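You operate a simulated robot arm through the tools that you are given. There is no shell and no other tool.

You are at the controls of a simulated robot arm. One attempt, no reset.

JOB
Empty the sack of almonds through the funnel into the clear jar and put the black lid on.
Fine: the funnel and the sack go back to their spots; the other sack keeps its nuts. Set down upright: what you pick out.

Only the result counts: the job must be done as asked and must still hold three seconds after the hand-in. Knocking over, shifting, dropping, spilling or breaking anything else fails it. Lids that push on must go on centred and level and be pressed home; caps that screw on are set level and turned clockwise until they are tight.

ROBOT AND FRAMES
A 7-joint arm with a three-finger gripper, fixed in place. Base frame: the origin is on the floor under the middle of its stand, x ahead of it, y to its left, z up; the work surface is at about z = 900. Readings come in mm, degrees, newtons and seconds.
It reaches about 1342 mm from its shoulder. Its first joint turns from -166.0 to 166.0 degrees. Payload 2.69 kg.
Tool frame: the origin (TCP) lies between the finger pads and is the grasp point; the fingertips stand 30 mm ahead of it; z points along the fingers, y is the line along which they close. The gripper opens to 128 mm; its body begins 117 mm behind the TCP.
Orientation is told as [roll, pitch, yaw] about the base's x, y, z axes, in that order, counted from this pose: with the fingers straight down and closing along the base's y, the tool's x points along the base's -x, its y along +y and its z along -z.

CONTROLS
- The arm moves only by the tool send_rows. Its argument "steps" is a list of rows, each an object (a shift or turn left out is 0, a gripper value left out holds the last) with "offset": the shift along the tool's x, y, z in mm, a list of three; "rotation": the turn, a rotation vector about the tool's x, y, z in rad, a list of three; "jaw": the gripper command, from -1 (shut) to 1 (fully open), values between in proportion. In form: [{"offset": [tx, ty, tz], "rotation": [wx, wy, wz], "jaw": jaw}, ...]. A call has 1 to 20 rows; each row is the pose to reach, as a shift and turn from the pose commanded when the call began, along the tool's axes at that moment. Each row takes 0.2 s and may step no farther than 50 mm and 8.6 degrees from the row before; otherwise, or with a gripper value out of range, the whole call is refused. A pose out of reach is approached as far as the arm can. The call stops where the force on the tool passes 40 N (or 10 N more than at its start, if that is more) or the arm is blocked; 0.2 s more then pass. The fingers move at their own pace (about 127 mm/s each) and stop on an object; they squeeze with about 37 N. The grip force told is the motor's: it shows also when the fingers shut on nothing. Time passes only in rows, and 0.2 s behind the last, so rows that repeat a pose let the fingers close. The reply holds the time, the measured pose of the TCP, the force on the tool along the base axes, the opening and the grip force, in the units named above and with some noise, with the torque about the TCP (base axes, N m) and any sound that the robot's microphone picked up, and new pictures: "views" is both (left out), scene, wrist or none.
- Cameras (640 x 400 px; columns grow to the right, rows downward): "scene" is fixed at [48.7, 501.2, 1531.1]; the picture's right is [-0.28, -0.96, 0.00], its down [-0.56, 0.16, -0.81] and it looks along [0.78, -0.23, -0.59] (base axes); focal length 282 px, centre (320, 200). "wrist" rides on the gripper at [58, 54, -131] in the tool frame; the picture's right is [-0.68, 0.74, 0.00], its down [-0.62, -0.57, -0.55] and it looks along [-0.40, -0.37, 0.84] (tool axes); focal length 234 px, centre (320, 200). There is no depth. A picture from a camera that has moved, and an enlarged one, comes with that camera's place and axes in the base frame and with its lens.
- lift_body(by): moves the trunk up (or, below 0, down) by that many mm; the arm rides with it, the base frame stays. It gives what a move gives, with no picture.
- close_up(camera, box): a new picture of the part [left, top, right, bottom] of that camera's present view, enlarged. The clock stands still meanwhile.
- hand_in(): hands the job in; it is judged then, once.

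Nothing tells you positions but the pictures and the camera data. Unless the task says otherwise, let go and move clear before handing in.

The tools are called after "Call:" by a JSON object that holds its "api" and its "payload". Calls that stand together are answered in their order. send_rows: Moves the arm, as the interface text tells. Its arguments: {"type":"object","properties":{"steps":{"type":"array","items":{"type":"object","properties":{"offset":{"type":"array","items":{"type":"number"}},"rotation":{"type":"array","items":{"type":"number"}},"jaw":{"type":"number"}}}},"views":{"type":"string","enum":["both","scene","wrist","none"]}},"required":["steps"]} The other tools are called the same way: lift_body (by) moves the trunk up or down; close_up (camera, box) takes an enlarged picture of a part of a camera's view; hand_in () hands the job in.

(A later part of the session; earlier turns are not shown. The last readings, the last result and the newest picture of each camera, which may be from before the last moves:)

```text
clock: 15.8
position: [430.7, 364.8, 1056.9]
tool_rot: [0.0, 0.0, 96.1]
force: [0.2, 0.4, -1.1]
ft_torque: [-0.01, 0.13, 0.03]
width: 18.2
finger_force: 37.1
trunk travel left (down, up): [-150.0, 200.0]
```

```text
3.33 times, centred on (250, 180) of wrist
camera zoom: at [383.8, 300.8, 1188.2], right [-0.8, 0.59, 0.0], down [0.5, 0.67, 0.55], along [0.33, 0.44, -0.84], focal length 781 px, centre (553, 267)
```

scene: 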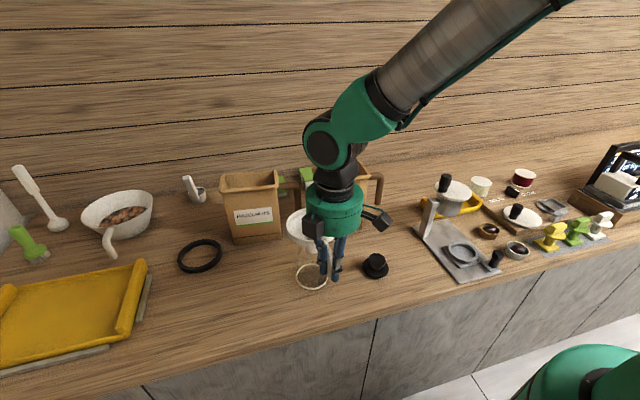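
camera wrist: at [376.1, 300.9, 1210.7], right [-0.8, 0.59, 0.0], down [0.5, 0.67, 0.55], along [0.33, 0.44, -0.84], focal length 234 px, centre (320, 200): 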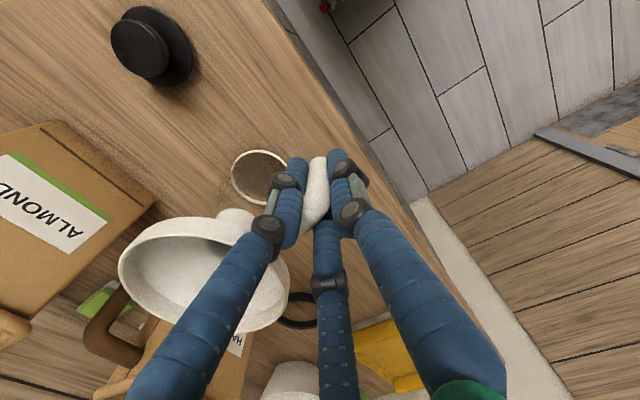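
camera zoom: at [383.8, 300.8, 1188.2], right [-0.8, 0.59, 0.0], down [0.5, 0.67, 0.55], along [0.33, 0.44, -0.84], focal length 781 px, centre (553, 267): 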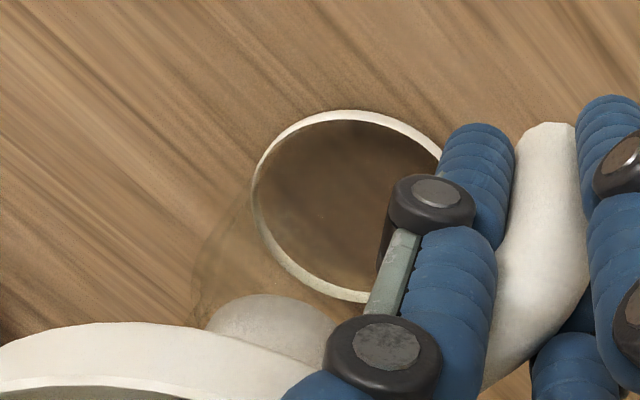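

The spout is now inside the jar neck with no contact. I'll keep lowering in small increments until the cone seats.

Call:
{"api": "send_rows", "payload": {"steps": [{"offset": [0, 0, 4]}, {"offset": [0, 0, 8]}, {"offset": [0, 0, 8]}], "views": "none"}}

Call:
{"api": "send_rows", "payload": {"steps": [{"offset": [0, 0, 3]}, {"offset": [0, 0, 5]}, {"offset": [0, 0, 5]}], "views": "none"}}

Call:
{"api": "close_up", "payload": {"camera": "scene", "box": [280, 215, 345, 295]}}

```text
clock: 16.6
position: [431.2, 366.0, 1050.5]
tool_rot: [0.1, 0.1, 96.1]
force: [-0.1, 0.6, -1.4]
ft_torque: [-0.02, 0.13, 0.04]
width: 18.4
finger_force: 37.2
trunk travel left (down, up): [-150.0, 200.0]
```

```text
clock: 17.4
position: [430.5, 366.8, 1045.4]
tool_rot: [0.0, 0.0, 96.1]
force: [0.4, -0.6, 0.1]
ft_torque: [0.01, -0.08, -0.01]
width: 18.2
finger_force: 37.0
trunk travel left (down, up): [-150.0, 200.0]
```

```text
5.00 times, centred on (312, 255) of scene
camera zoom: at [48.7, 501.2, 1531.1], right [-0.28, -0.96, 0.0], down [-0.56, 0.16, -0.81], along [0.78, -0.23, -0.59], focal length 1408 px, centre (358, -75)
```

zoom: 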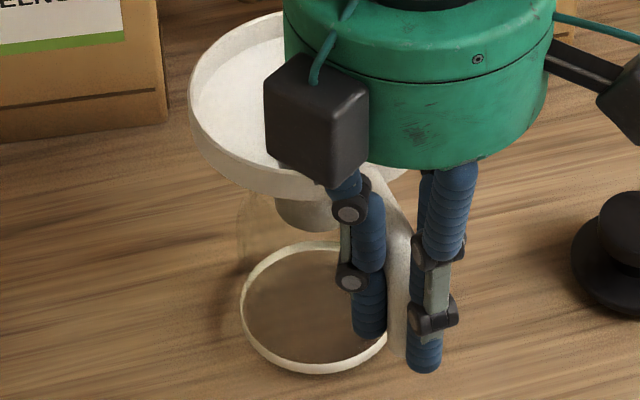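

The funnel's weight has just transferred to the jar (force and torque changed sign). I'll lower another millimetre or two and watch.

Call:
{"api": "send_rows", "payload": {"steps": [{"offset": [0, 0, 1]}, {"offset": [0, 0, 1]}], "views": "none"}}

Call:
{"api": "send_rows", "payload": {"steps": [{"offset": [0, 0, 1]}, {"offset": [0, 0, 1]}], "views": "both"}}

Call:
{"api": "close_up", "payload": {"camera": "scene", "box": [270, 200, 365, 295]}}

Call:
{"api": "close_up", "payload": {"camera": "wrist", "box": [80, 140, 340, 360]}}

```text
clock: 18.0
position: [430.8, 366.3, 1044.4]
tool_rot: [-0.1, -0.1, 96.1]
force: [-1.3, -1.0, 11.1]
ft_torque: [0.09, -1.34, -0.07]
width: 18.1
finger_force: 36.9
trunk travel left (down, up): [-150.0, 200.0]
```

```text
clock: 18.6
position: [429.8, 365.1, 1044.1]
tool_rot: [0.0, 0.0, 96.1]
force: [-1.9, -1.2, 16.7]
ft_torque: [0.18, -2.33, -0.02]
width: 18.2
finger_force: 36.9
trunk travel left (down, up): [-150.0, 200.0]
camera wrist: at [383.4, 301.2, 1174.3], right [-0.8, 0.59, 0.0], down [0.5, 0.67, 0.55], along [0.33, 0.44, -0.83], focal length 234 px, centre (320, 200)
```

scene: 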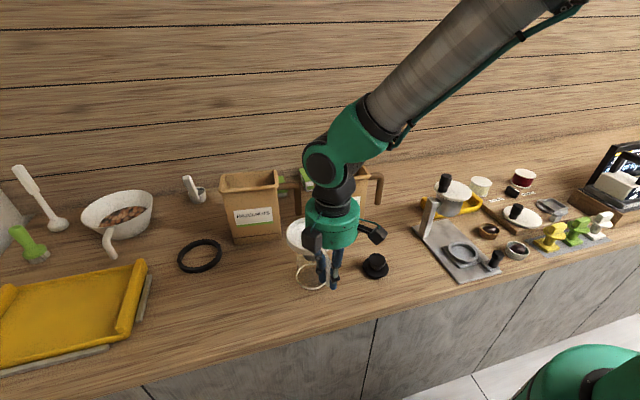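
wrist: 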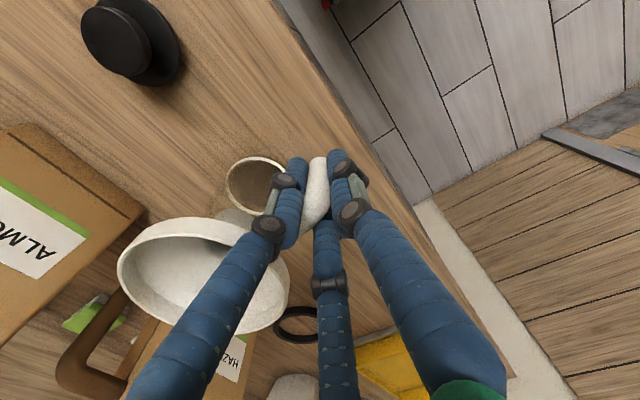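

```text
4.21 times, centred on (318, 248) of scene
camera zoom: at [48.7, 501.2, 1531.1], right [-0.28, -0.96, 0.0], down [-0.56, 0.16, -0.81], along [0.78, -0.23, -0.59], focal length 1185 px, centre (330, 0)
```

zoom: 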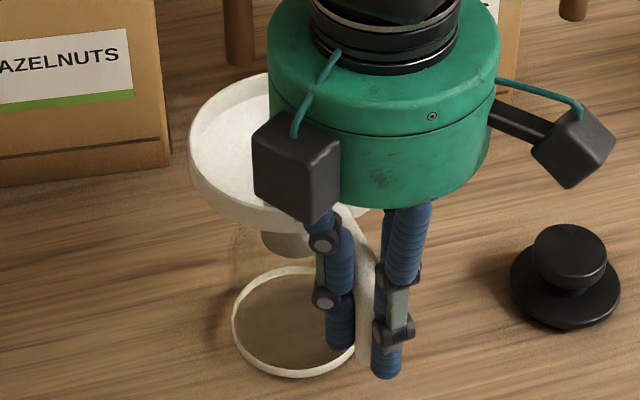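

```text
1.82 times, centred on (210, 250) of wrist
camera zoom: at [383.4, 301.2, 1174.3], right [-0.8, 0.59, 0.0], down [0.5, 0.67, 0.55], along [0.33, 0.44, -0.83], focal length 426 px, centre (520, 109)
```

zoom: 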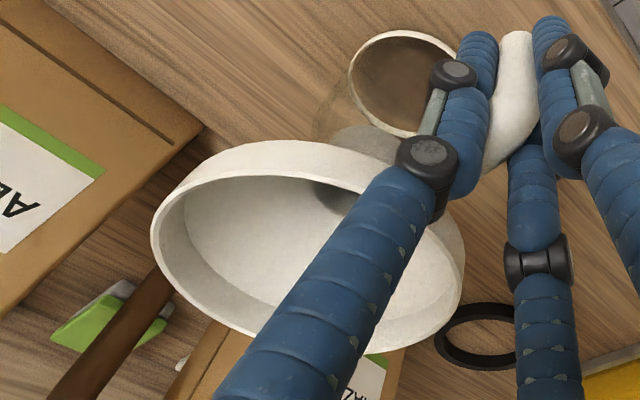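

The cone has seated on the far side of the jar rim (16.7 N). I'll back off 2 mm to remove the preload, then open the fingers and let the funnel settle.

Call:
{"api": "send_rows", "payload": {"steps": [{"offset": [0, 0, -1]}, {"offset": [0, 0, -2]}, {"offset": [0, 0, -2]}], "views": "none"}}

Call:
{"api": "send_rows", "payload": {"steps": [{"jaw": -0.6}, {"jaw": -0.4}, {"jaw": 0}, {"jaw": 0.5}, {"jaw": 0.8}, {"jaw": 0.8}], "views": "both"}}

Call:
{"api": "close_up", "payload": {"camera": "scene", "box": [270, 200, 365, 295]}}

Call:
{"api": "close_up", "payload": {"camera": "wrist", "box": [80, 120, 340, 340]}}

```text
clock: 19.4
position: [428.9, 364.8, 1044.4]
tool_rot: [0.2, 0.1, 96.1]
force: [0.6, -0.1, 2.5]
ft_torque: [0.01, -0.37, 0.07]
width: 18.4
finger_force: 37.0
trunk travel left (down, up): [-150.0, 200.0]
```

```text
clock: 20.8
position: [430.8, 365.0, 1045.1]
tool_rot: [0.0, 0.0, 96.2]
force: [-0.2, -0.1, 0.3]
ft_torque: [0.01, 0.01, 0.02]
width: 115.2
finger_force: 0.0
trunk travel left (down, up): [-150.0, 200.0]
camera wrist: at [383.4, 300.9, 1175.6], right [-0.8, 0.59, 0.0], down [0.5, 0.67, 0.55], along [0.33, 0.44, -0.84], focal length 234 px, centre (320, 200)
```

scene: 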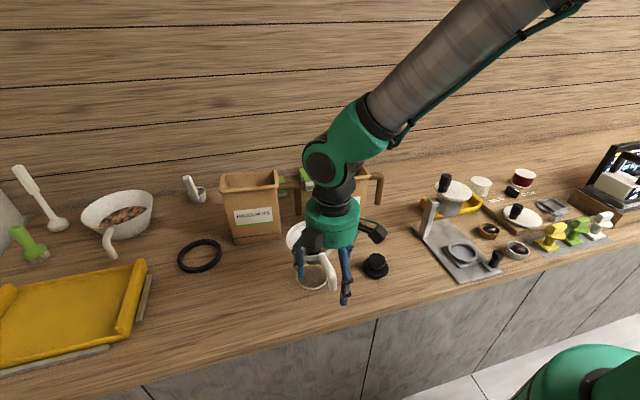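
wrist: 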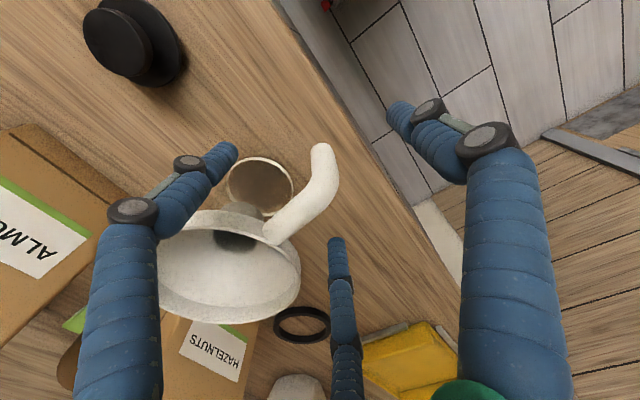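

```text
4.21 times, centred on (318, 248) of scene
camera zoom: at [48.7, 501.2, 1531.1], right [-0.28, -0.96, 0.0], down [-0.56, 0.16, -0.81], along [0.78, -0.23, -0.59], focal length 1185 px, centre (330, 0)
```

zoom: 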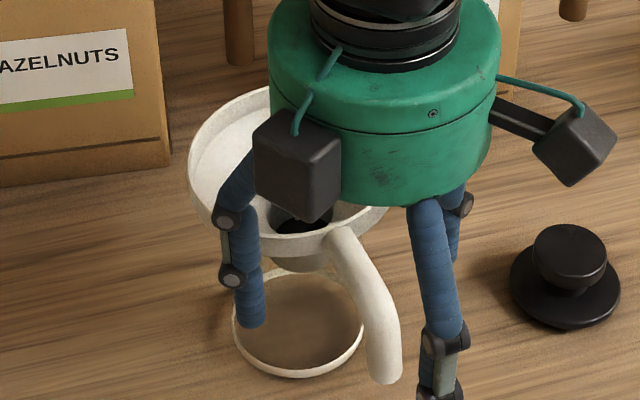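

```text
1.82 times, centred on (210, 230) of wrist
camera zoom: at [383.4, 300.9, 1175.6], right [-0.8, 0.59, 0.0], down [0.5, 0.67, 0.55], along [0.33, 0.44, -0.84], focal length 426 px, centre (520, 146)
```

zoom: 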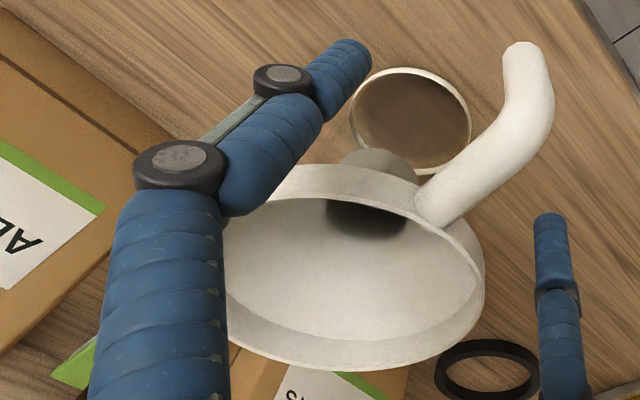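

The funnel is released in the jar. I'll rise straight up and check how it sits.

Call:
{"api": "send_rows", "payload": {"steps": [{"offset": [0, 0, -30], "jaw": 1}, {"offset": [0, 0, -75]}, {"offset": [0, 0, -120]}, {"offset": [0, 15, -165]}, {"offset": [0, 30, -210]}, {"offset": [0, 30, -210]}], "views": "both"}}

Call:
{"api": "close_up", "payload": {"camera": "scene", "box": [260, 190, 370, 300]}}

Call:
{"api": "close_up", "payload": {"camera": "wrist", "box": [140, 40, 380, 240]}}

```text
clock: 22.2
position: [399.0, 361.5, 1258.5]
tool_rot: [0.0, 0.1, 96.1]
force: [-0.3, 0.1, 0.3]
ft_torque: [0.05, -0.06, -0.01]
width: 128.0
finger_force: 0.1
trunk travel left (down, up): [-150.0, 200.0]
camera wrist: at [351.2, 296.5, 1388.4], right [-0.8, 0.59, 0.0], down [0.5, 0.67, 0.55], along [0.33, 0.44, -0.84], focal length 234 px, centre (320, 200)
```

scene: 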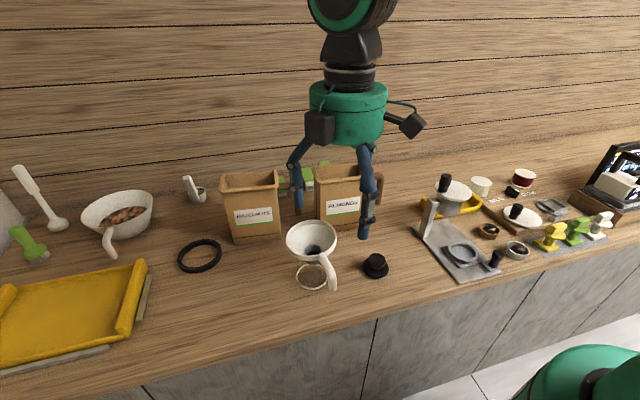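
wrist: 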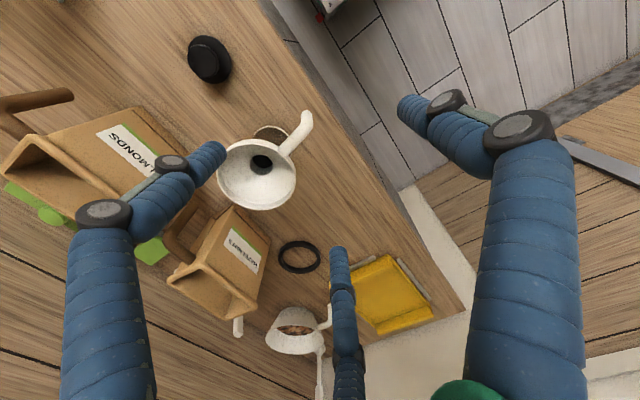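

```text
3.64 times, centred on (315, 245) of scene
camera zoom: at [48.7, 501.2, 1531.1], right [-0.28, -0.96, 0.0], down [-0.56, 0.16, -0.81], along [0.78, -0.23, -0.59], focal length 1024 px, centre (338, 36)
```

zoom: 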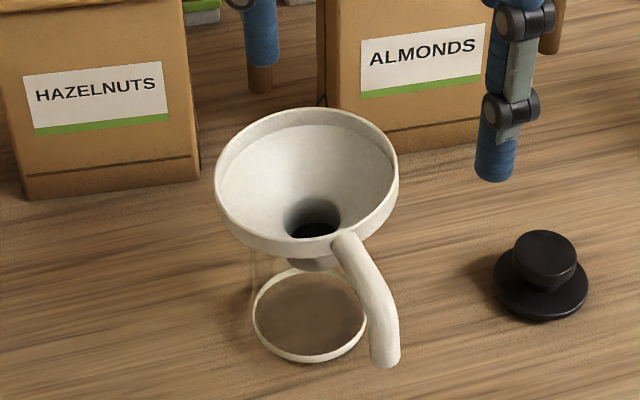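

```text
2.00 times, centred on (260, 140) of wrist
camera zoom: at [351.2, 296.5, 1388.4], right [-0.8, 0.59, 0.0], down [0.5, 0.67, 0.55], along [0.33, 0.44, -0.84], focal length 468 px, centre (440, 320)
```

zoom: 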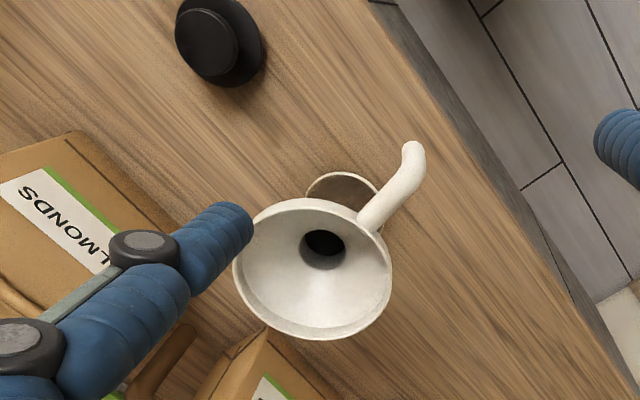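

The funnel sits centred and level on the jar (rim about (540, 380, 1052)). Next I go for the almond sack: I'll move to free space in front of it and turn the hand back to yaw 0.

Call:
{"api": "send_rows", "payload": {"steps": [{"offset": [22, 0, 0], "rotation": [0, 0, 0.14]}, {"offset": [44, 1, 0], "rotation": [0, 0, 0.28]}, {"offset": [66, 2, 0], "rotation": [0, 0, 0.42]}, {"offset": [88, 3, 0], "rotation": [0, 0, 0.56]}, {"offset": [110, 4, 0], "rotation": [0, 0, 0.7]}, {"offset": [132, 5, 0], "rotation": [0, 0, 0.84]}, {"offset": [154, 6, 0], "rotation": [0, 0, 0.98]}, {"offset": [176, 7, 0], "rotation": [0, 0, 1.12]}, {"offset": [198, 7, 0], "rotation": [0, 0, 1.26]}, {"offset": [220, 7, 0], "rotation": [0, 0, 1.4]}, {"offset": [242, 7, 0], "rotation": [0, 0, 1.54]}, {"offset": [261, 7, 0], "rotation": [0, 0, 1.677]}, {"offset": [261, 7, 0], "rotation": [0, 0, 1.677]}], "views": "both"}}

Call:
{"api": "close_up", "payload": {"camera": "scene", "box": [300, 150, 400, 250]}}

Call:
{"api": "close_up", "payload": {"camera": "wrist", "box": [200, 100, 480, 300]}}

```text
clock: 25.0
position: [421.1, 102.2, 1255.9]
tool_rot: [0.0, 0.0, -0.1]
force: [-0.5, -0.6, 0.6]
ft_torque: [0.01, -0.04, 0.0]
width: 128.0
finger_force: 0.1
trunk travel left (down, up): [-150.0, 200.0]
camera wrist: at [362.7, 155.0, 1386.2], right [0.68, 0.74, 0.0], down [0.61, -0.57, 0.55], along [0.4, -0.37, -0.84], focal length 234 px, centre (320, 200)
```

scene: 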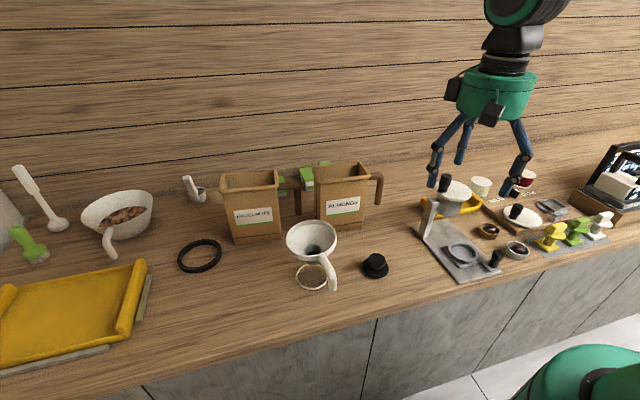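
wrist: 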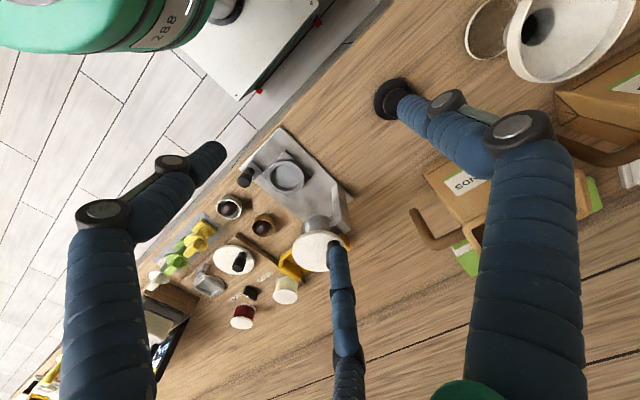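

```text
4.00 times, centred on (350, 200) of scene
camera zoom: at [48.7, 501.2, 1531.1], right [-0.28, -0.96, 0.0], down [-0.56, 0.16, -0.81], along [0.78, -0.23, -0.59], focal length 1126 px, centre (200, 200)
```

zoom: 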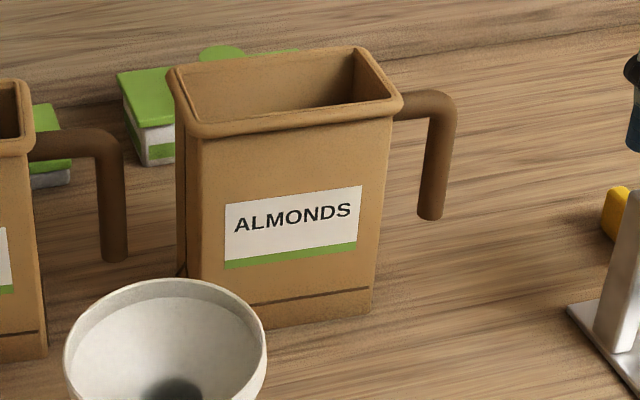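

```text
2.00 times, centred on (340, 200) of wrist
camera zoom: at [362.7, 155.0, 1386.2], right [0.68, 0.74, 0.0], down [0.61, -0.57, 0.55], along [0.4, -0.37, -0.84], focal length 468 px, centre (280, 200)
```

zoom: 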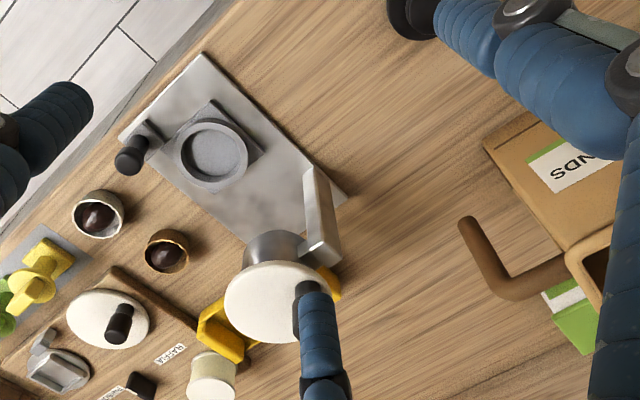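

I place the almond sack's handle leg near (738, 101), z about 960–1065, with the sack turned about 3°. I'll pitch the hand up so the fingers point forward (+x), in free space.

Call:
{"api": "send_rows", "payload": {"steps": [{"rotation": [0, -0.14, 0]}, {"rotation": [0, -0.28, 0]}, {"rotation": [0, -0.42, 0]}, {"rotation": [0, -0.56, 0]}, {"rotation": [0, -0.7, 0]}, {"rotation": [0, -0.84, 0]}, {"rotation": [0, -0.98, 0]}, {"rotation": [0, -1.12, 0]}, {"rotation": [0, -1.26, 0]}, {"rotation": [0, -1.4, 0]}, {"rotation": [0, -1.5, 0]}, {"rotation": [0, -1.5708, 0]}, {"rotation": [0, -1.5708, 0]}], "views": "both"}}

```text
clock: 27.8
position: [422.5, 103.0, 1256.1]
tool_rot: [-179.1, -89.9, 179.0]
force: [-0.1, 0.2, -0.6]
ft_torque: [0.0, 0.02, -0.01]
width: 127.8
finger_force: 0.0
trunk travel left (down, up): [-150.0, 200.0]
camera wrist: at [290.3, 155.2, 1197.2], right [0.0, 0.74, 0.68], down [-0.55, -0.57, 0.62], along [0.84, -0.37, 0.4], focal length 234 px, centre (320, 200)
```

scene: 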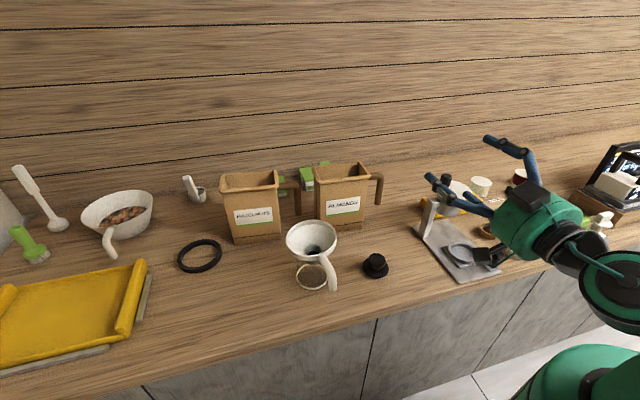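
wrist: 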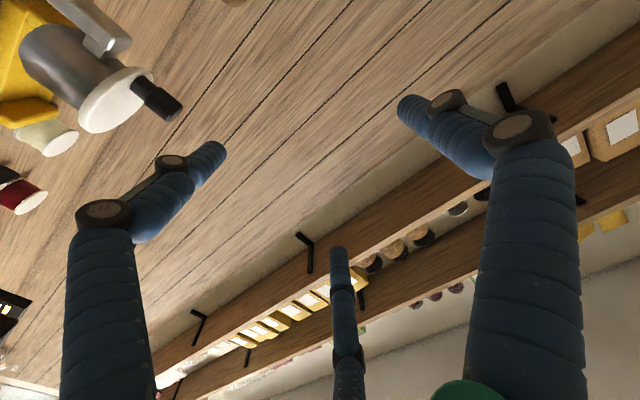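

Fingers now point forward. I'll try rolling the hand +180° about the finger axis so that two fingers will be on the sack side and the camera on top.

Call:
{"api": "send_rows", "payload": {"steps": [{"rotation": [0, 0, 0.14]}, {"rotation": [0, 0, 0.28]}, {"rotation": [0, 0, 0.42]}, {"rotation": [0, 0, 0.56]}, {"rotation": [0, 0, 0.7]}, {"rotation": [0, 0, 0.84]}, {"rotation": [0, 0, 0.98]}, {"rotation": [0, 0, 1.12]}, {"rotation": [0, 0, 1.26]}, {"rotation": [0, 0, 1.4]}, {"rotation": [0, 0, 1.5708]}, {"rotation": [0, 0, 1.5708]}], "views": "scene"}}

```text
refused: row 11 steps farther than a row can; nothing moved
```

Call:
{"api": "send_rows", "payload": {"steps": [{"rotation": [0, 0, 0.14]}, {"rotation": [0, 0, 0.28]}, {"rotation": [0, 0, 0.42]}, {"rotation": [0, 0, 0.56]}, {"rotation": [0, 0, 0.7]}, {"rotation": [0, 0, 0.84]}, {"rotation": [0, 0, 0.98]}, {"rotation": [0, 0, 1.12]}, {"rotation": [0, 0, 1.26]}, {"rotation": [0, 0, 1.4]}, {"rotation": [0, 0, 1.5]}, {"rotation": [0, 0, 1.5708]}, {"rotation": [0, 0, 1.5708]}], "views": "scene"}}

```text
clock: 30.6
position: [360.5, 39.9, 1407.1]
tool_rot: [83.9, -1.9, -82.9]
force: [-1.2, -6.0, -0.3]
ft_torque: [0.1, 0.02, 0.67]
width: 128.0
finger_force: 0.0
out of reach, approached as far as the arm can: row 5, 6, 7, 8, 9, 10, 11, 12, 13
trunk travel left (down, up): [-150.0, 200.0]
```

scene: 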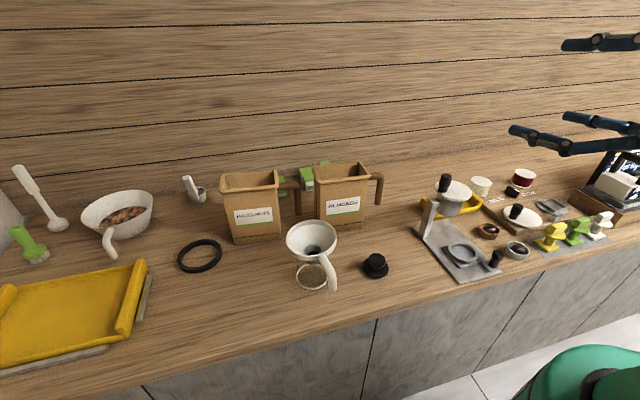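

The wrist runs out of range past about +35° of roll, so the other roll direction (towards which the pour goes) must be the one with room. I'll roll back to the previous orientation.

Call:
{"api": "send_rows", "payload": {"steps": [{"rotation": [0, 0, -0.14]}, {"rotation": [0, 0, -0.28]}, {"rotation": [0, 0, -0.42]}, {"rotation": [0, 0, -0.56]}, {"rotation": [0, 0, -0.7]}, {"rotation": [0, 0, -0.84]}, {"rotation": [0, 0, -0.98]}, {"rotation": [0, 0, -1.12]}, {"rotation": [0, 0, -1.26]}, {"rotation": [0, 0, -1.4]}, {"rotation": [0, 0, -1.5]}, {"rotation": [0, 0, -1.5708]}, {"rotation": [0, 0, -1.5708]}, {"rotation": [0, 0, -1.5708]}], "views": "scene"}}

```text
clock: 33.6
position: [363.9, 19.2, 1407.1]
tool_rot: [-18.4, -83.4, 20.9]
force: [0.1, 0.8, 0.2]
ft_torque: [0.01, -0.03, 0.02]
width: 128.1
finger_force: 0.1
trunk travel left (down, up): [-150.0, 200.0]
```

scene: 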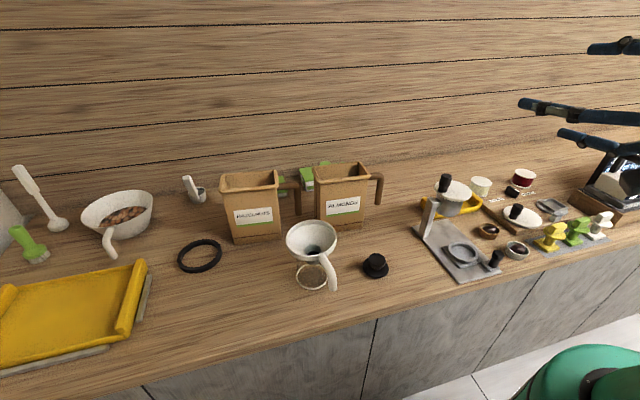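

The hand is back close to the forward-pointing pose (about 6° low). I'll correct it to exactly forward, then test the pour roll (negative direction) in free air, since the three jaws are symmetric.

Call:
{"api": "send_rows", "payload": {"steps": [{"rotation": [0.0218, -0.0541, 0.0194]}, {"rotation": [0.0435, -0.1082, 0.0387]}, {"rotation": [0.0435, -0.1082, 0.0387]}], "views": "none"}}

```text
clock: 34.4
position: [370.7, 22.0, 1412.0]
tool_rot: [59.5, -89.9, -59.6]
force: [-0.4, 0.0, 0.3]
ft_torque: [-0.02, -0.01, 0.0]
width: 128.2
finger_force: 0.1
out of reach, approached as far as the arm can: row 1, 2, 3
trunk travel left (down, up): [-150.0, 200.0]
```

Orientation is exactly forward now. I'll move toward the pour position (above and behind the funnel, high) and test the roll there.

Call:
{"api": "send_rows", "payload": {"steps": [{"offset": [10, 40, 15]}, {"offset": [20, 80, 30]}, {"offset": [30, 120, 45]}, {"offset": [40, 160, 60]}, {"offset": [50, 200, 75]}, {"offset": [60, 240, 90]}, {"offset": [70, 280, 105]}, {"offset": [80, 320, 120]}, {"offset": [90, 360, 135]}, {"offset": [100, 400, 150]}, {"offset": [110, 440, 165]}, {"offset": [112, 448, 169]}, {"offset": [112, 448, 169]}], "views": "scene"}}

```text
clock: 37.2
position: [541.0, 469.7, 1301.5]
tool_rot: [32.4, -89.9, -32.6]
force: [-0.1, 1.0, 0.5]
ft_torque: [-0.03, -0.01, -0.02]
width: 128.3
finger_force: 0.0
trunk travel left (down, up): [-150.0, 200.0]
```

scene: 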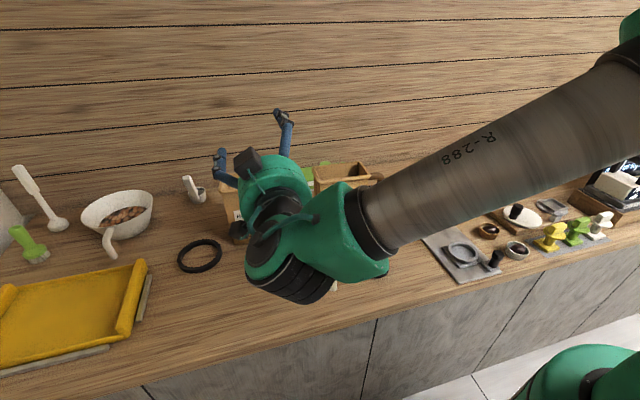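

The arm reaches the pour position. Now I test the roll there, in the pouring direction, without load.

Call:
{"api": "send_rows", "payload": {"steps": [{"rotation": [0, 0, -0.14]}, {"rotation": [0, 0, -0.28]}, {"rotation": [0, 0, -0.42]}, {"rotation": [0, 0, -0.56]}, {"rotation": [0, 0, -0.7]}, {"rotation": [0, 0, -0.84]}, {"rotation": [0, 0, -0.98]}, {"rotation": [0, 0, -1.12]}, {"rotation": [0, 0, -1.26]}, {"rotation": [0, 0, -1.4]}, {"rotation": [0, 0, -1.54]}, {"rotation": [0, 0, -1.68]}, {"rotation": [0, 0, -1.82]}, {"rotation": [0, 0, -1.96]}, {"rotation": [0, 0, -2.1]}, {"rotation": [0, 0, -2.24]}, {"rotation": [0, 0, -2.38]}, {"rotation": [0, 0, -2.52]}, {"rotation": [0, 0, -2.66]}, {"rotation": [0, 0, -2.8]}], "views": "none"}}

Call:
{"api": "send_rows", "payload": {"steps": [{"rotation": [0, 0, -0.14]}, {"rotation": [0, 0, -0.28]}, {"rotation": [0, 0, -0.42]}, {"rotation": [0, 0, -0.56]}, {"rotation": [0, 0, -0.7]}], "views": "scene"}}

```text
clock: 41.4
position: [541.6, 470.8, 1299.2]
tool_rot: [-89.8, 70.6, 90.1]
force: [-0.6, 0.1, 0.1]
ft_torque: [-0.01, 0.0, 0.01]
width: 127.8
finger_force: 0.1
trunk travel left (down, up): [-150.0, 200.0]
```

```text
clock: 42.6
position: [541.1, 470.2, 1300.0]
tool_rot: [90.0, 69.4, -90.2]
force: [-1.1, -0.1, 0.0]
ft_torque: [0.01, -0.02, 0.03]
width: 127.9
finger_force: 0.1
trunk travel left (down, up): [-150.0, 200.0]
```

scene: 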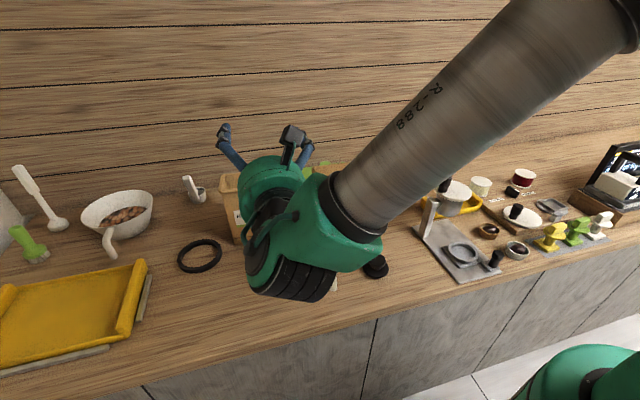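

The pour roll works over a full 200° range, so gripping with the hand rolled −60° (two fingers on the sack side) leaves enough room to pour. I'll roll back to −60° and then move to in front of the sack handle.

Call:
{"api": "send_rows", "payload": {"steps": [{"rotation": [0, 0, 0.14]}, {"rotation": [0, 0, 0.28]}, {"rotation": [0, 0, 0.42]}, {"rotation": [0, 0, 0.56]}, {"rotation": [0, 0, 0.7]}, {"rotation": [0, 0, 0.84]}, {"rotation": [0, 0, 0.98]}, {"rotation": [0, 0, 1.12]}, {"rotation": [0, 0, 1.26]}, {"rotation": [0, 0, 1.4]}, {"rotation": [0, 0, 1.54]}, {"rotation": [0, 0, 1.68]}, {"rotation": [0, 0, 1.82]}, {"rotation": [0, 0, 1.96]}, {"rotation": [0, 0, 2.1]}, {"rotation": [0, 0, 2.24]}, {"rotation": [0, 0, 2.38]}, {"rotation": [0, 0, 2.453]}, {"rotation": [0, 0, 2.453]}], "views": "none"}}

```text
clock: 46.6
position: [540.8, 469.4, 1299.0]
tool_rot: [-89.9, -30.1, 89.9]
force: [-0.2, -1.2, -0.4]
ft_torque: [-0.03, 0.01, 0.0]
width: 128.2
finger_force: 0.1
trunk travel left (down, up): [-150.0, 200.0]
```

Hand is at the −60° roll. I'll pre-set the jaw to about 84 mm and move across to in front of the almond sack's handle at z≈1008, keeping well short of the sack.

Call:
{"api": "send_rows", "payload": {"steps": [{"offset": [40, -10, 2], "jaw": 0.3125}, {"offset": [80, -21, 4]}, {"offset": [121, -31, 6]}, {"offset": [161, -42, 8]}, {"offset": [201, -52, 10]}, {"offset": [242, -63, 12]}, {"offset": [282, -73, 14]}, {"offset": [322, -83, 16]}, {"offset": [362.6, -94, 19]}, {"offset": [382, -61, 27]}, {"offset": [401, -28, 35]}, {"offset": [420, 5, 43]}, {"offset": [439, 38, 51]}, {"offset": [458.6, 72.4, 59]}, {"offset": [458.6, 72.4, 59]}], "views": "both"}}

Call:
{"api": "close_up", "payload": {"camera": "scene", "box": [300, 140, 440, 260]}}

Call:
{"api": "close_up", "payload": {"camera": "wrist", "box": [160, 40, 480, 240]}}

```text
clock: 49.8
position: [599.4, 109.5, 1007.8]
tool_rot: [-89.9, -30.0, 89.9]
force: [0.3, -0.1, -1.2]
ft_torque: [0.01, -0.04, -0.02]
width: 84.0
finger_force: 0.1
trunk travel left (down, up): [-150.0, 200.0]
camera wrist: at [468.7, 85.1, 932.4], right [0.0, 0.95, -0.3], down [-0.55, 0.25, 0.8], along [0.84, 0.16, 0.52], focal length 234 px, centre (320, 200)
```

scene: 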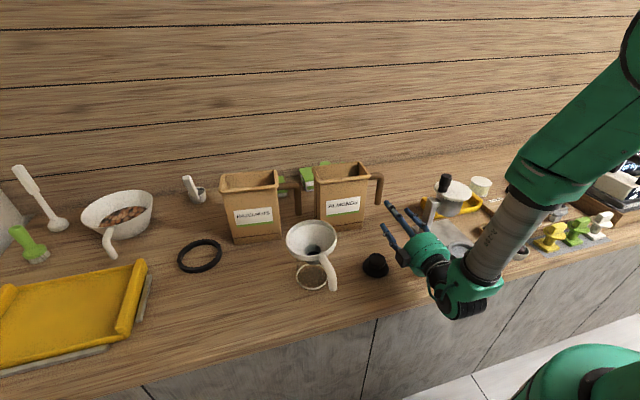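
wrist: 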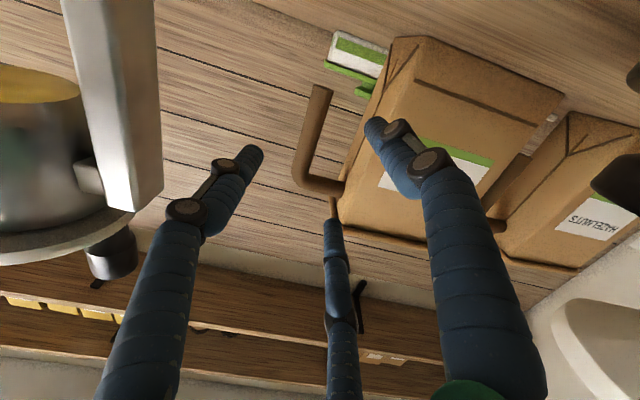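

```text
3.33 times, centred on (370, 200) of scene
camera zoom: at [48.7, 501.2, 1531.1], right [-0.28, -0.96, 0.0], down [-0.56, 0.16, -0.81], along [0.78, -0.23, -0.59], focal length 938 px, centre (153, 200)
```

zoom: 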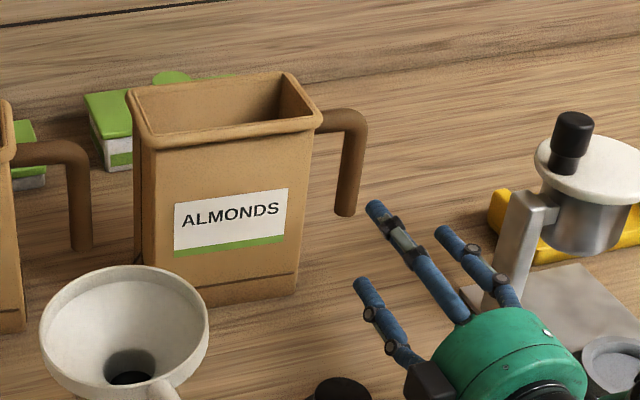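

```text
2.00 times, centred on (320, 140) of wrist
camera zoom: at [468.7, 85.1, 932.4], right [0.0, 0.95, -0.3], down [-0.55, 0.25, 0.8], along [0.84, 0.16, 0.52], focal length 468 px, centre (320, 320)
```

zoom: 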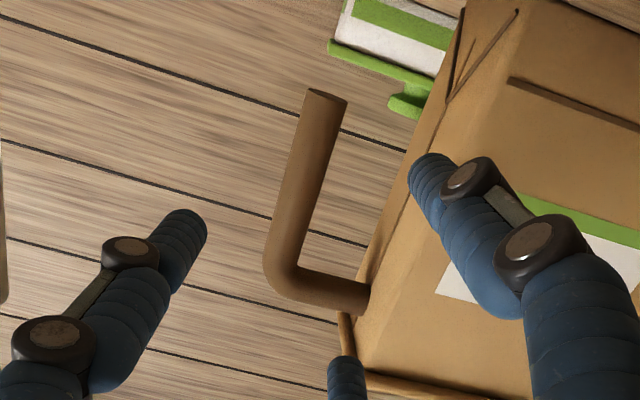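

The rod of the sack handle is about 21 mm thick at (735, 100), with ~49 mm gap to the sack wall. I'll advance partway at y≈107 and check alignment before the final approach.

Call:
{"api": "send_rows", "payload": {"steps": [{"offset": [1, -0.6, 25], "jaw": 0.2}, {"offset": [2.2, -1.2, 50]}, {"offset": [2.2, -1.2, 75]}, {"offset": [2.2, -1.2, 85]}, {"offset": [2.2, -1.2, 85]}], "views": "both"}}

Call:
{"api": "close_up", "payload": {"camera": "scene", "box": [330, 150, 430, 250]}}

Call:
{"api": "close_up", "payload": {"camera": "wrist", "box": [180, 40, 460, 240]}}

```text
clock: 51.0
position: [684.9, 106.1, 1006.9]
tool_rot: [-90.0, -30.0, 89.9]
force: [0.4, -0.3, 0.7]
ft_torque: [-0.07, -0.02, -0.04]
width: 76.9
finger_force: 0.1
trunk travel left (down, up): [-150.0, 200.0]
camera wrist: at [553.5, 81.6, 931.9], right [0.0, 0.95, -0.3], down [-0.55, 0.25, 0.8], along [0.84, 0.16, 0.52], focal length 234 px, centre (320, 200)
```

scene: 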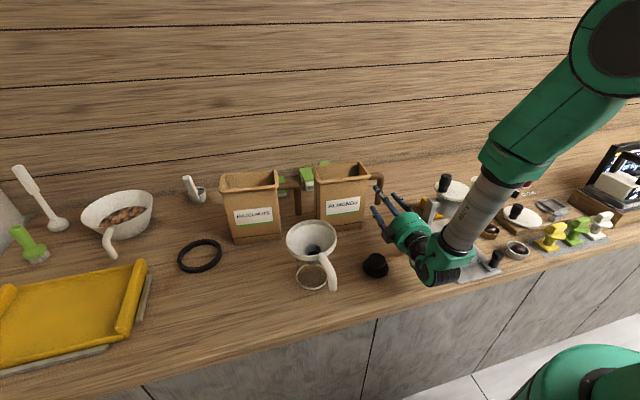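
wrist: 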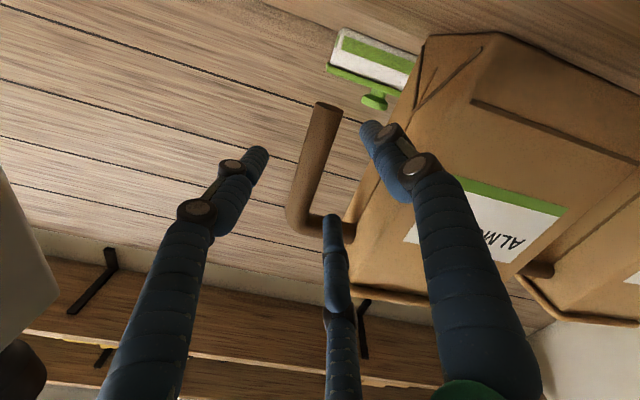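

```text
4.00 times, centred on (380, 200) of scene
camera zoom: at [48.7, 501.2, 1531.1], right [-0.28, -0.96, 0.0], down [-0.56, 0.16, -0.81], along [0.78, -0.23, -0.59], focal length 1126 px, centre (80, 200)
```

zoom: 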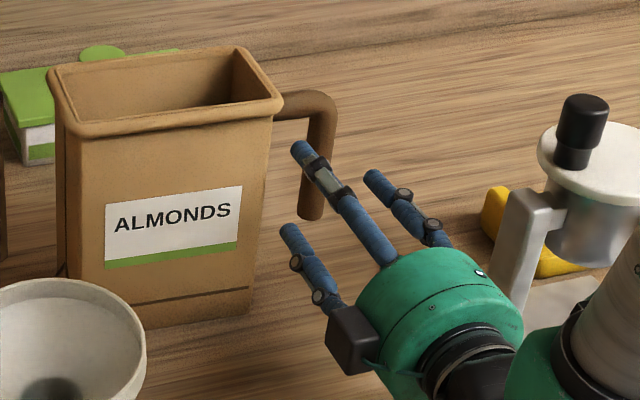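

```text
2.00 times, centred on (320, 140) of wrist
camera zoom: at [553.5, 81.6, 931.9], right [0.0, 0.95, -0.3], down [-0.55, 0.25, 0.8], along [0.84, 0.16, 0.52], focal length 468 px, centre (320, 320)
```

zoom: 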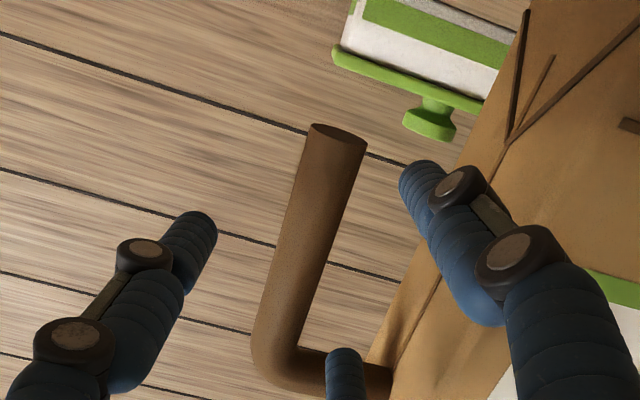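

The rod passes between the lone finger (left) and the two sack-side fingers as intended. I'll advance the last 40 mm and close gently.

Call:
{"api": "send_rows", "payload": {"steps": [{"offset": [0, 0, 15]}, {"offset": [0, 0, 30]}, {"offset": [0, 0, 40]}, {"offset": [0, 0, 40]}], "views": "wrist"}}

Call:
{"api": "close_up", "payload": {"camera": "wrist", "box": [180, 40, 460, 240]}}

Call:
{"api": "close_up", "payload": {"camera": "scene", "box": [330, 150, 430, 250]}}

```text
clock: 52.0
position: [725.0, 107.2, 1006.4]
tool_rot: [-89.9, -30.0, 89.5]
force: [0.5, 0.1, 0.0]
ft_torque: [-0.02, -0.02, -0.01]
width: 76.6
finger_force: 0.0
trunk travel left (down, up): [-150.0, 200.0]
camera wrist: at [592.7, 83.6, 931.0], right [0.01, 0.95, -0.3], down [-0.55, 0.25, 0.8], along [0.84, 0.16, 0.52], focal length 234 px, centre (320, 200)
```

wrist: 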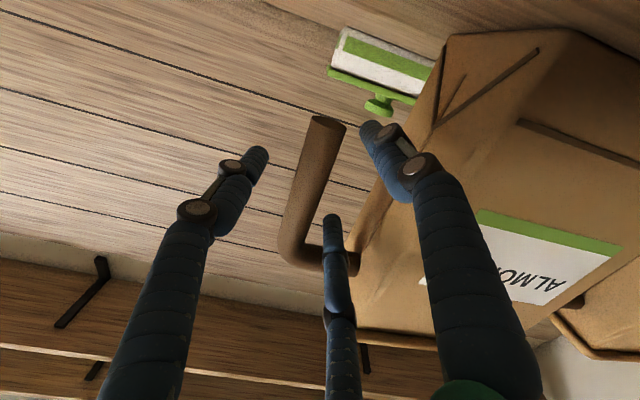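

```text
2.00 times, centred on (320, 140) of wrist
camera zoom: at [592.7, 83.6, 931.0], right [0.01, 0.95, -0.3], down [-0.55, 0.25, 0.8], along [0.84, 0.16, 0.52], focal length 468 px, centre (320, 320)
```

zoom: 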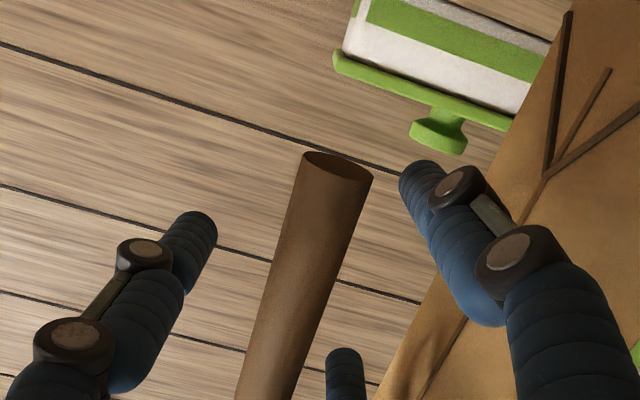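

```text
4.00 times, centred on (380, 200) of scene
camera zoom: at [48.7, 501.2, 1531.1], right [-0.28, -0.96, 0.0], down [-0.56, 0.16, -0.81], along [0.78, -0.23, -0.59], focal length 1126 px, centre (80, 200)
```

zoom: 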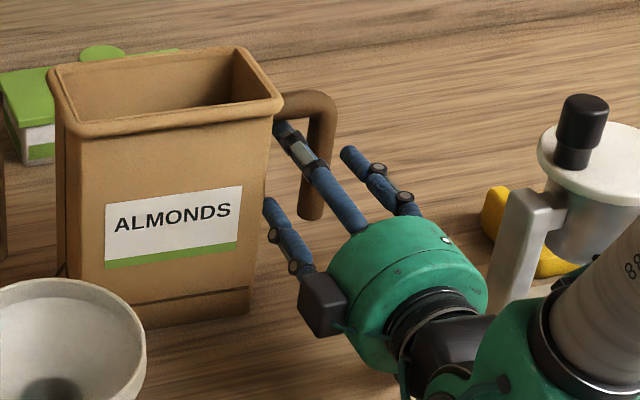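

The rod sits about 8 mm ahead of the TCP between all three fingers. I'll close onto it.

Call:
{"api": "send_rows", "payload": {"steps": [{"jaw": -0.2}, {"jaw": -0.4}, {"jaw": -0.6}, {"jaw": -1}, {"jaw": -1}, {"jaw": -1}], "views": "both"}}

Call:
{"api": "close_up", "payload": {"camera": "wrist", "box": [180, 40, 460, 240]}}

Call:
{"api": "close_up", "payload": {"camera": "scene", "box": [300, 150, 430, 250]}}

```text
clock: 53.4
position: [725.3, 107.0, 1007.0]
tool_rot: [-89.9, -30.0, 89.5]
force: [0.2, -1.7, 0.7]
ft_torque: [-0.02, -0.01, -0.05]
width: 32.2
finger_force: 36.9
trunk travel left (down, up): [-150.0, 200.0]
camera wrist: at [592.5, 83.6, 931.3], right [0.01, 0.95, -0.3], down [-0.55, 0.25, 0.8], along [0.84, 0.16, 0.52], focal length 234 px, centre (320, 200)
```

scene: 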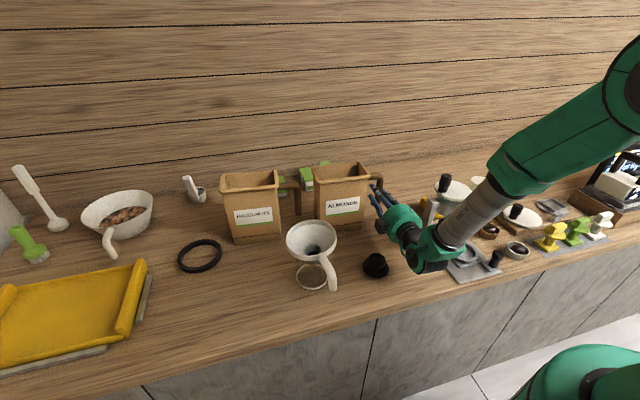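
wrist: 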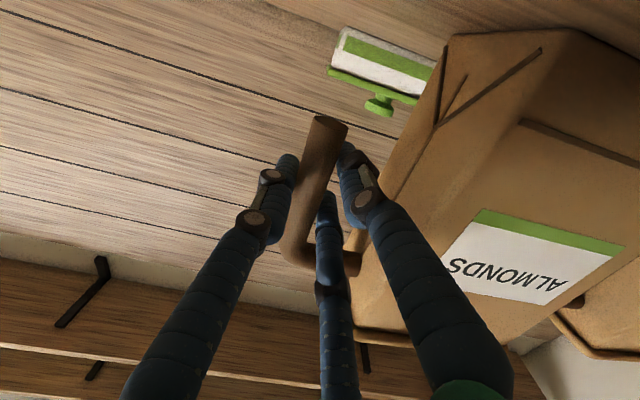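

```text
2.00 times, centred on (320, 140) of wrist
camera zoom: at [592.5, 83.6, 931.3], right [0.01, 0.95, -0.3], down [-0.55, 0.25, 0.8], along [0.84, 0.16, 0.52], focal length 468 px, centre (320, 320)
```

zoom: 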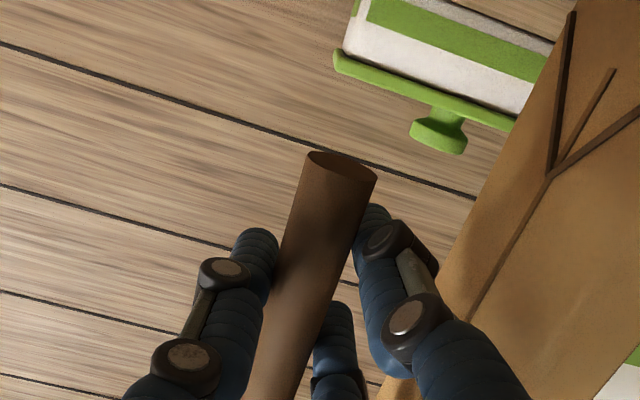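

```text
4.00 times, centred on (365, 200) of scene
camera zoom: at [48.7, 501.2, 1531.1], right [-0.28, -0.96, 0.0], down [-0.56, 0.16, -0.81], along [0.78, -0.23, -0.59], focal length 1126 px, centre (140, 200)
```

zoom: 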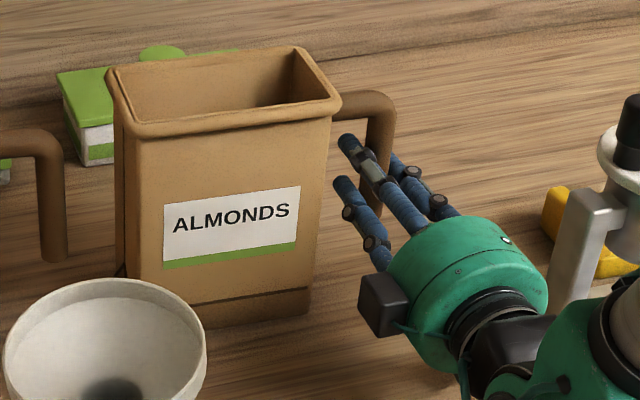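

The handle is gripped (32 mm, 37 N). I'll lift a little and check the weight and whether the sack droops.

Call:
{"api": "send_rows", "payload": {"steps": [{"offset": [-1.5, -2.6, 0]}, {"offset": [-4, -6.9, 0]}, {"offset": [-8, -13.9, 0]}, {"offset": [-15, -26, 0]}, {"offset": [-15, -26, 0]}], "views": "both"}}

Call:
{"api": "close_up", "payload": {"camera": "wrist", "box": [180, 40, 460, 240]}}

Call:
{"api": "close_up", "payload": {"camera": "scene", "box": [300, 140, 430, 240]}}

```text
clock: 54.6
position: [723.1, 106.9, 1038.3]
tool_rot: [-89.9, -30.0, 89.6]
force: [0.4, -0.2, -2.3]
ft_torque: [-0.29, 0.02, 0.02]
width: 31.6
finger_force: 37.5
trunk travel left (down, up): [-150.0, 200.0]
camera wrist: at [592.1, 82.4, 961.7], right [0.0, 0.95, -0.3], down [-0.55, 0.25, 0.8], along [0.84, 0.16, 0.52], focal length 234 px, centre (320, 200)
```

scene: 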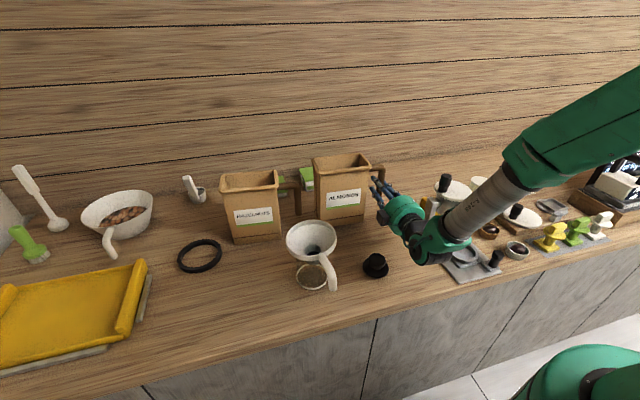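
wrist: 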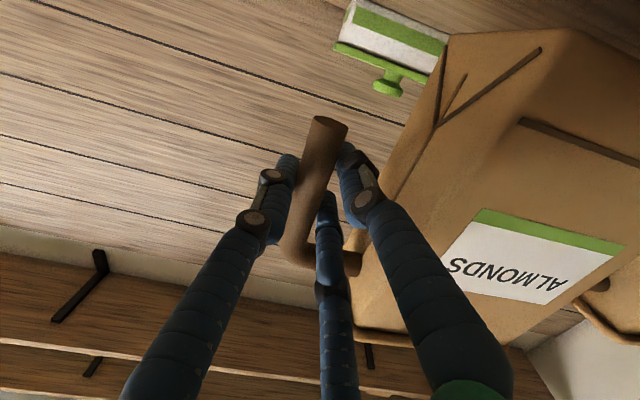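

```text
2.00 times, centred on (320, 140) of wrist
camera zoom: at [592.1, 82.4, 961.7], right [0.0, 0.95, -0.3], down [-0.55, 0.25, 0.8], along [0.84, 0.16, 0.52], focal length 468 px, centre (320, 320)
```

zoom: 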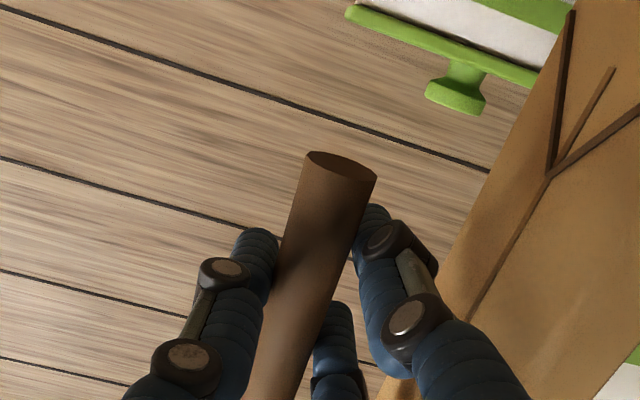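

```text
4.00 times, centred on (365, 190) of scene
camera zoom: at [48.7, 501.2, 1531.1], right [-0.28, -0.96, 0.0], down [-0.56, 0.16, -0.81], along [0.78, -0.23, -0.59], focal length 1126 px, centre (140, 240)
```

zoom: 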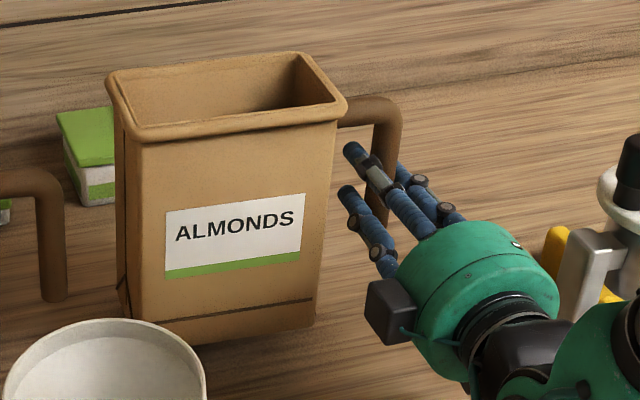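

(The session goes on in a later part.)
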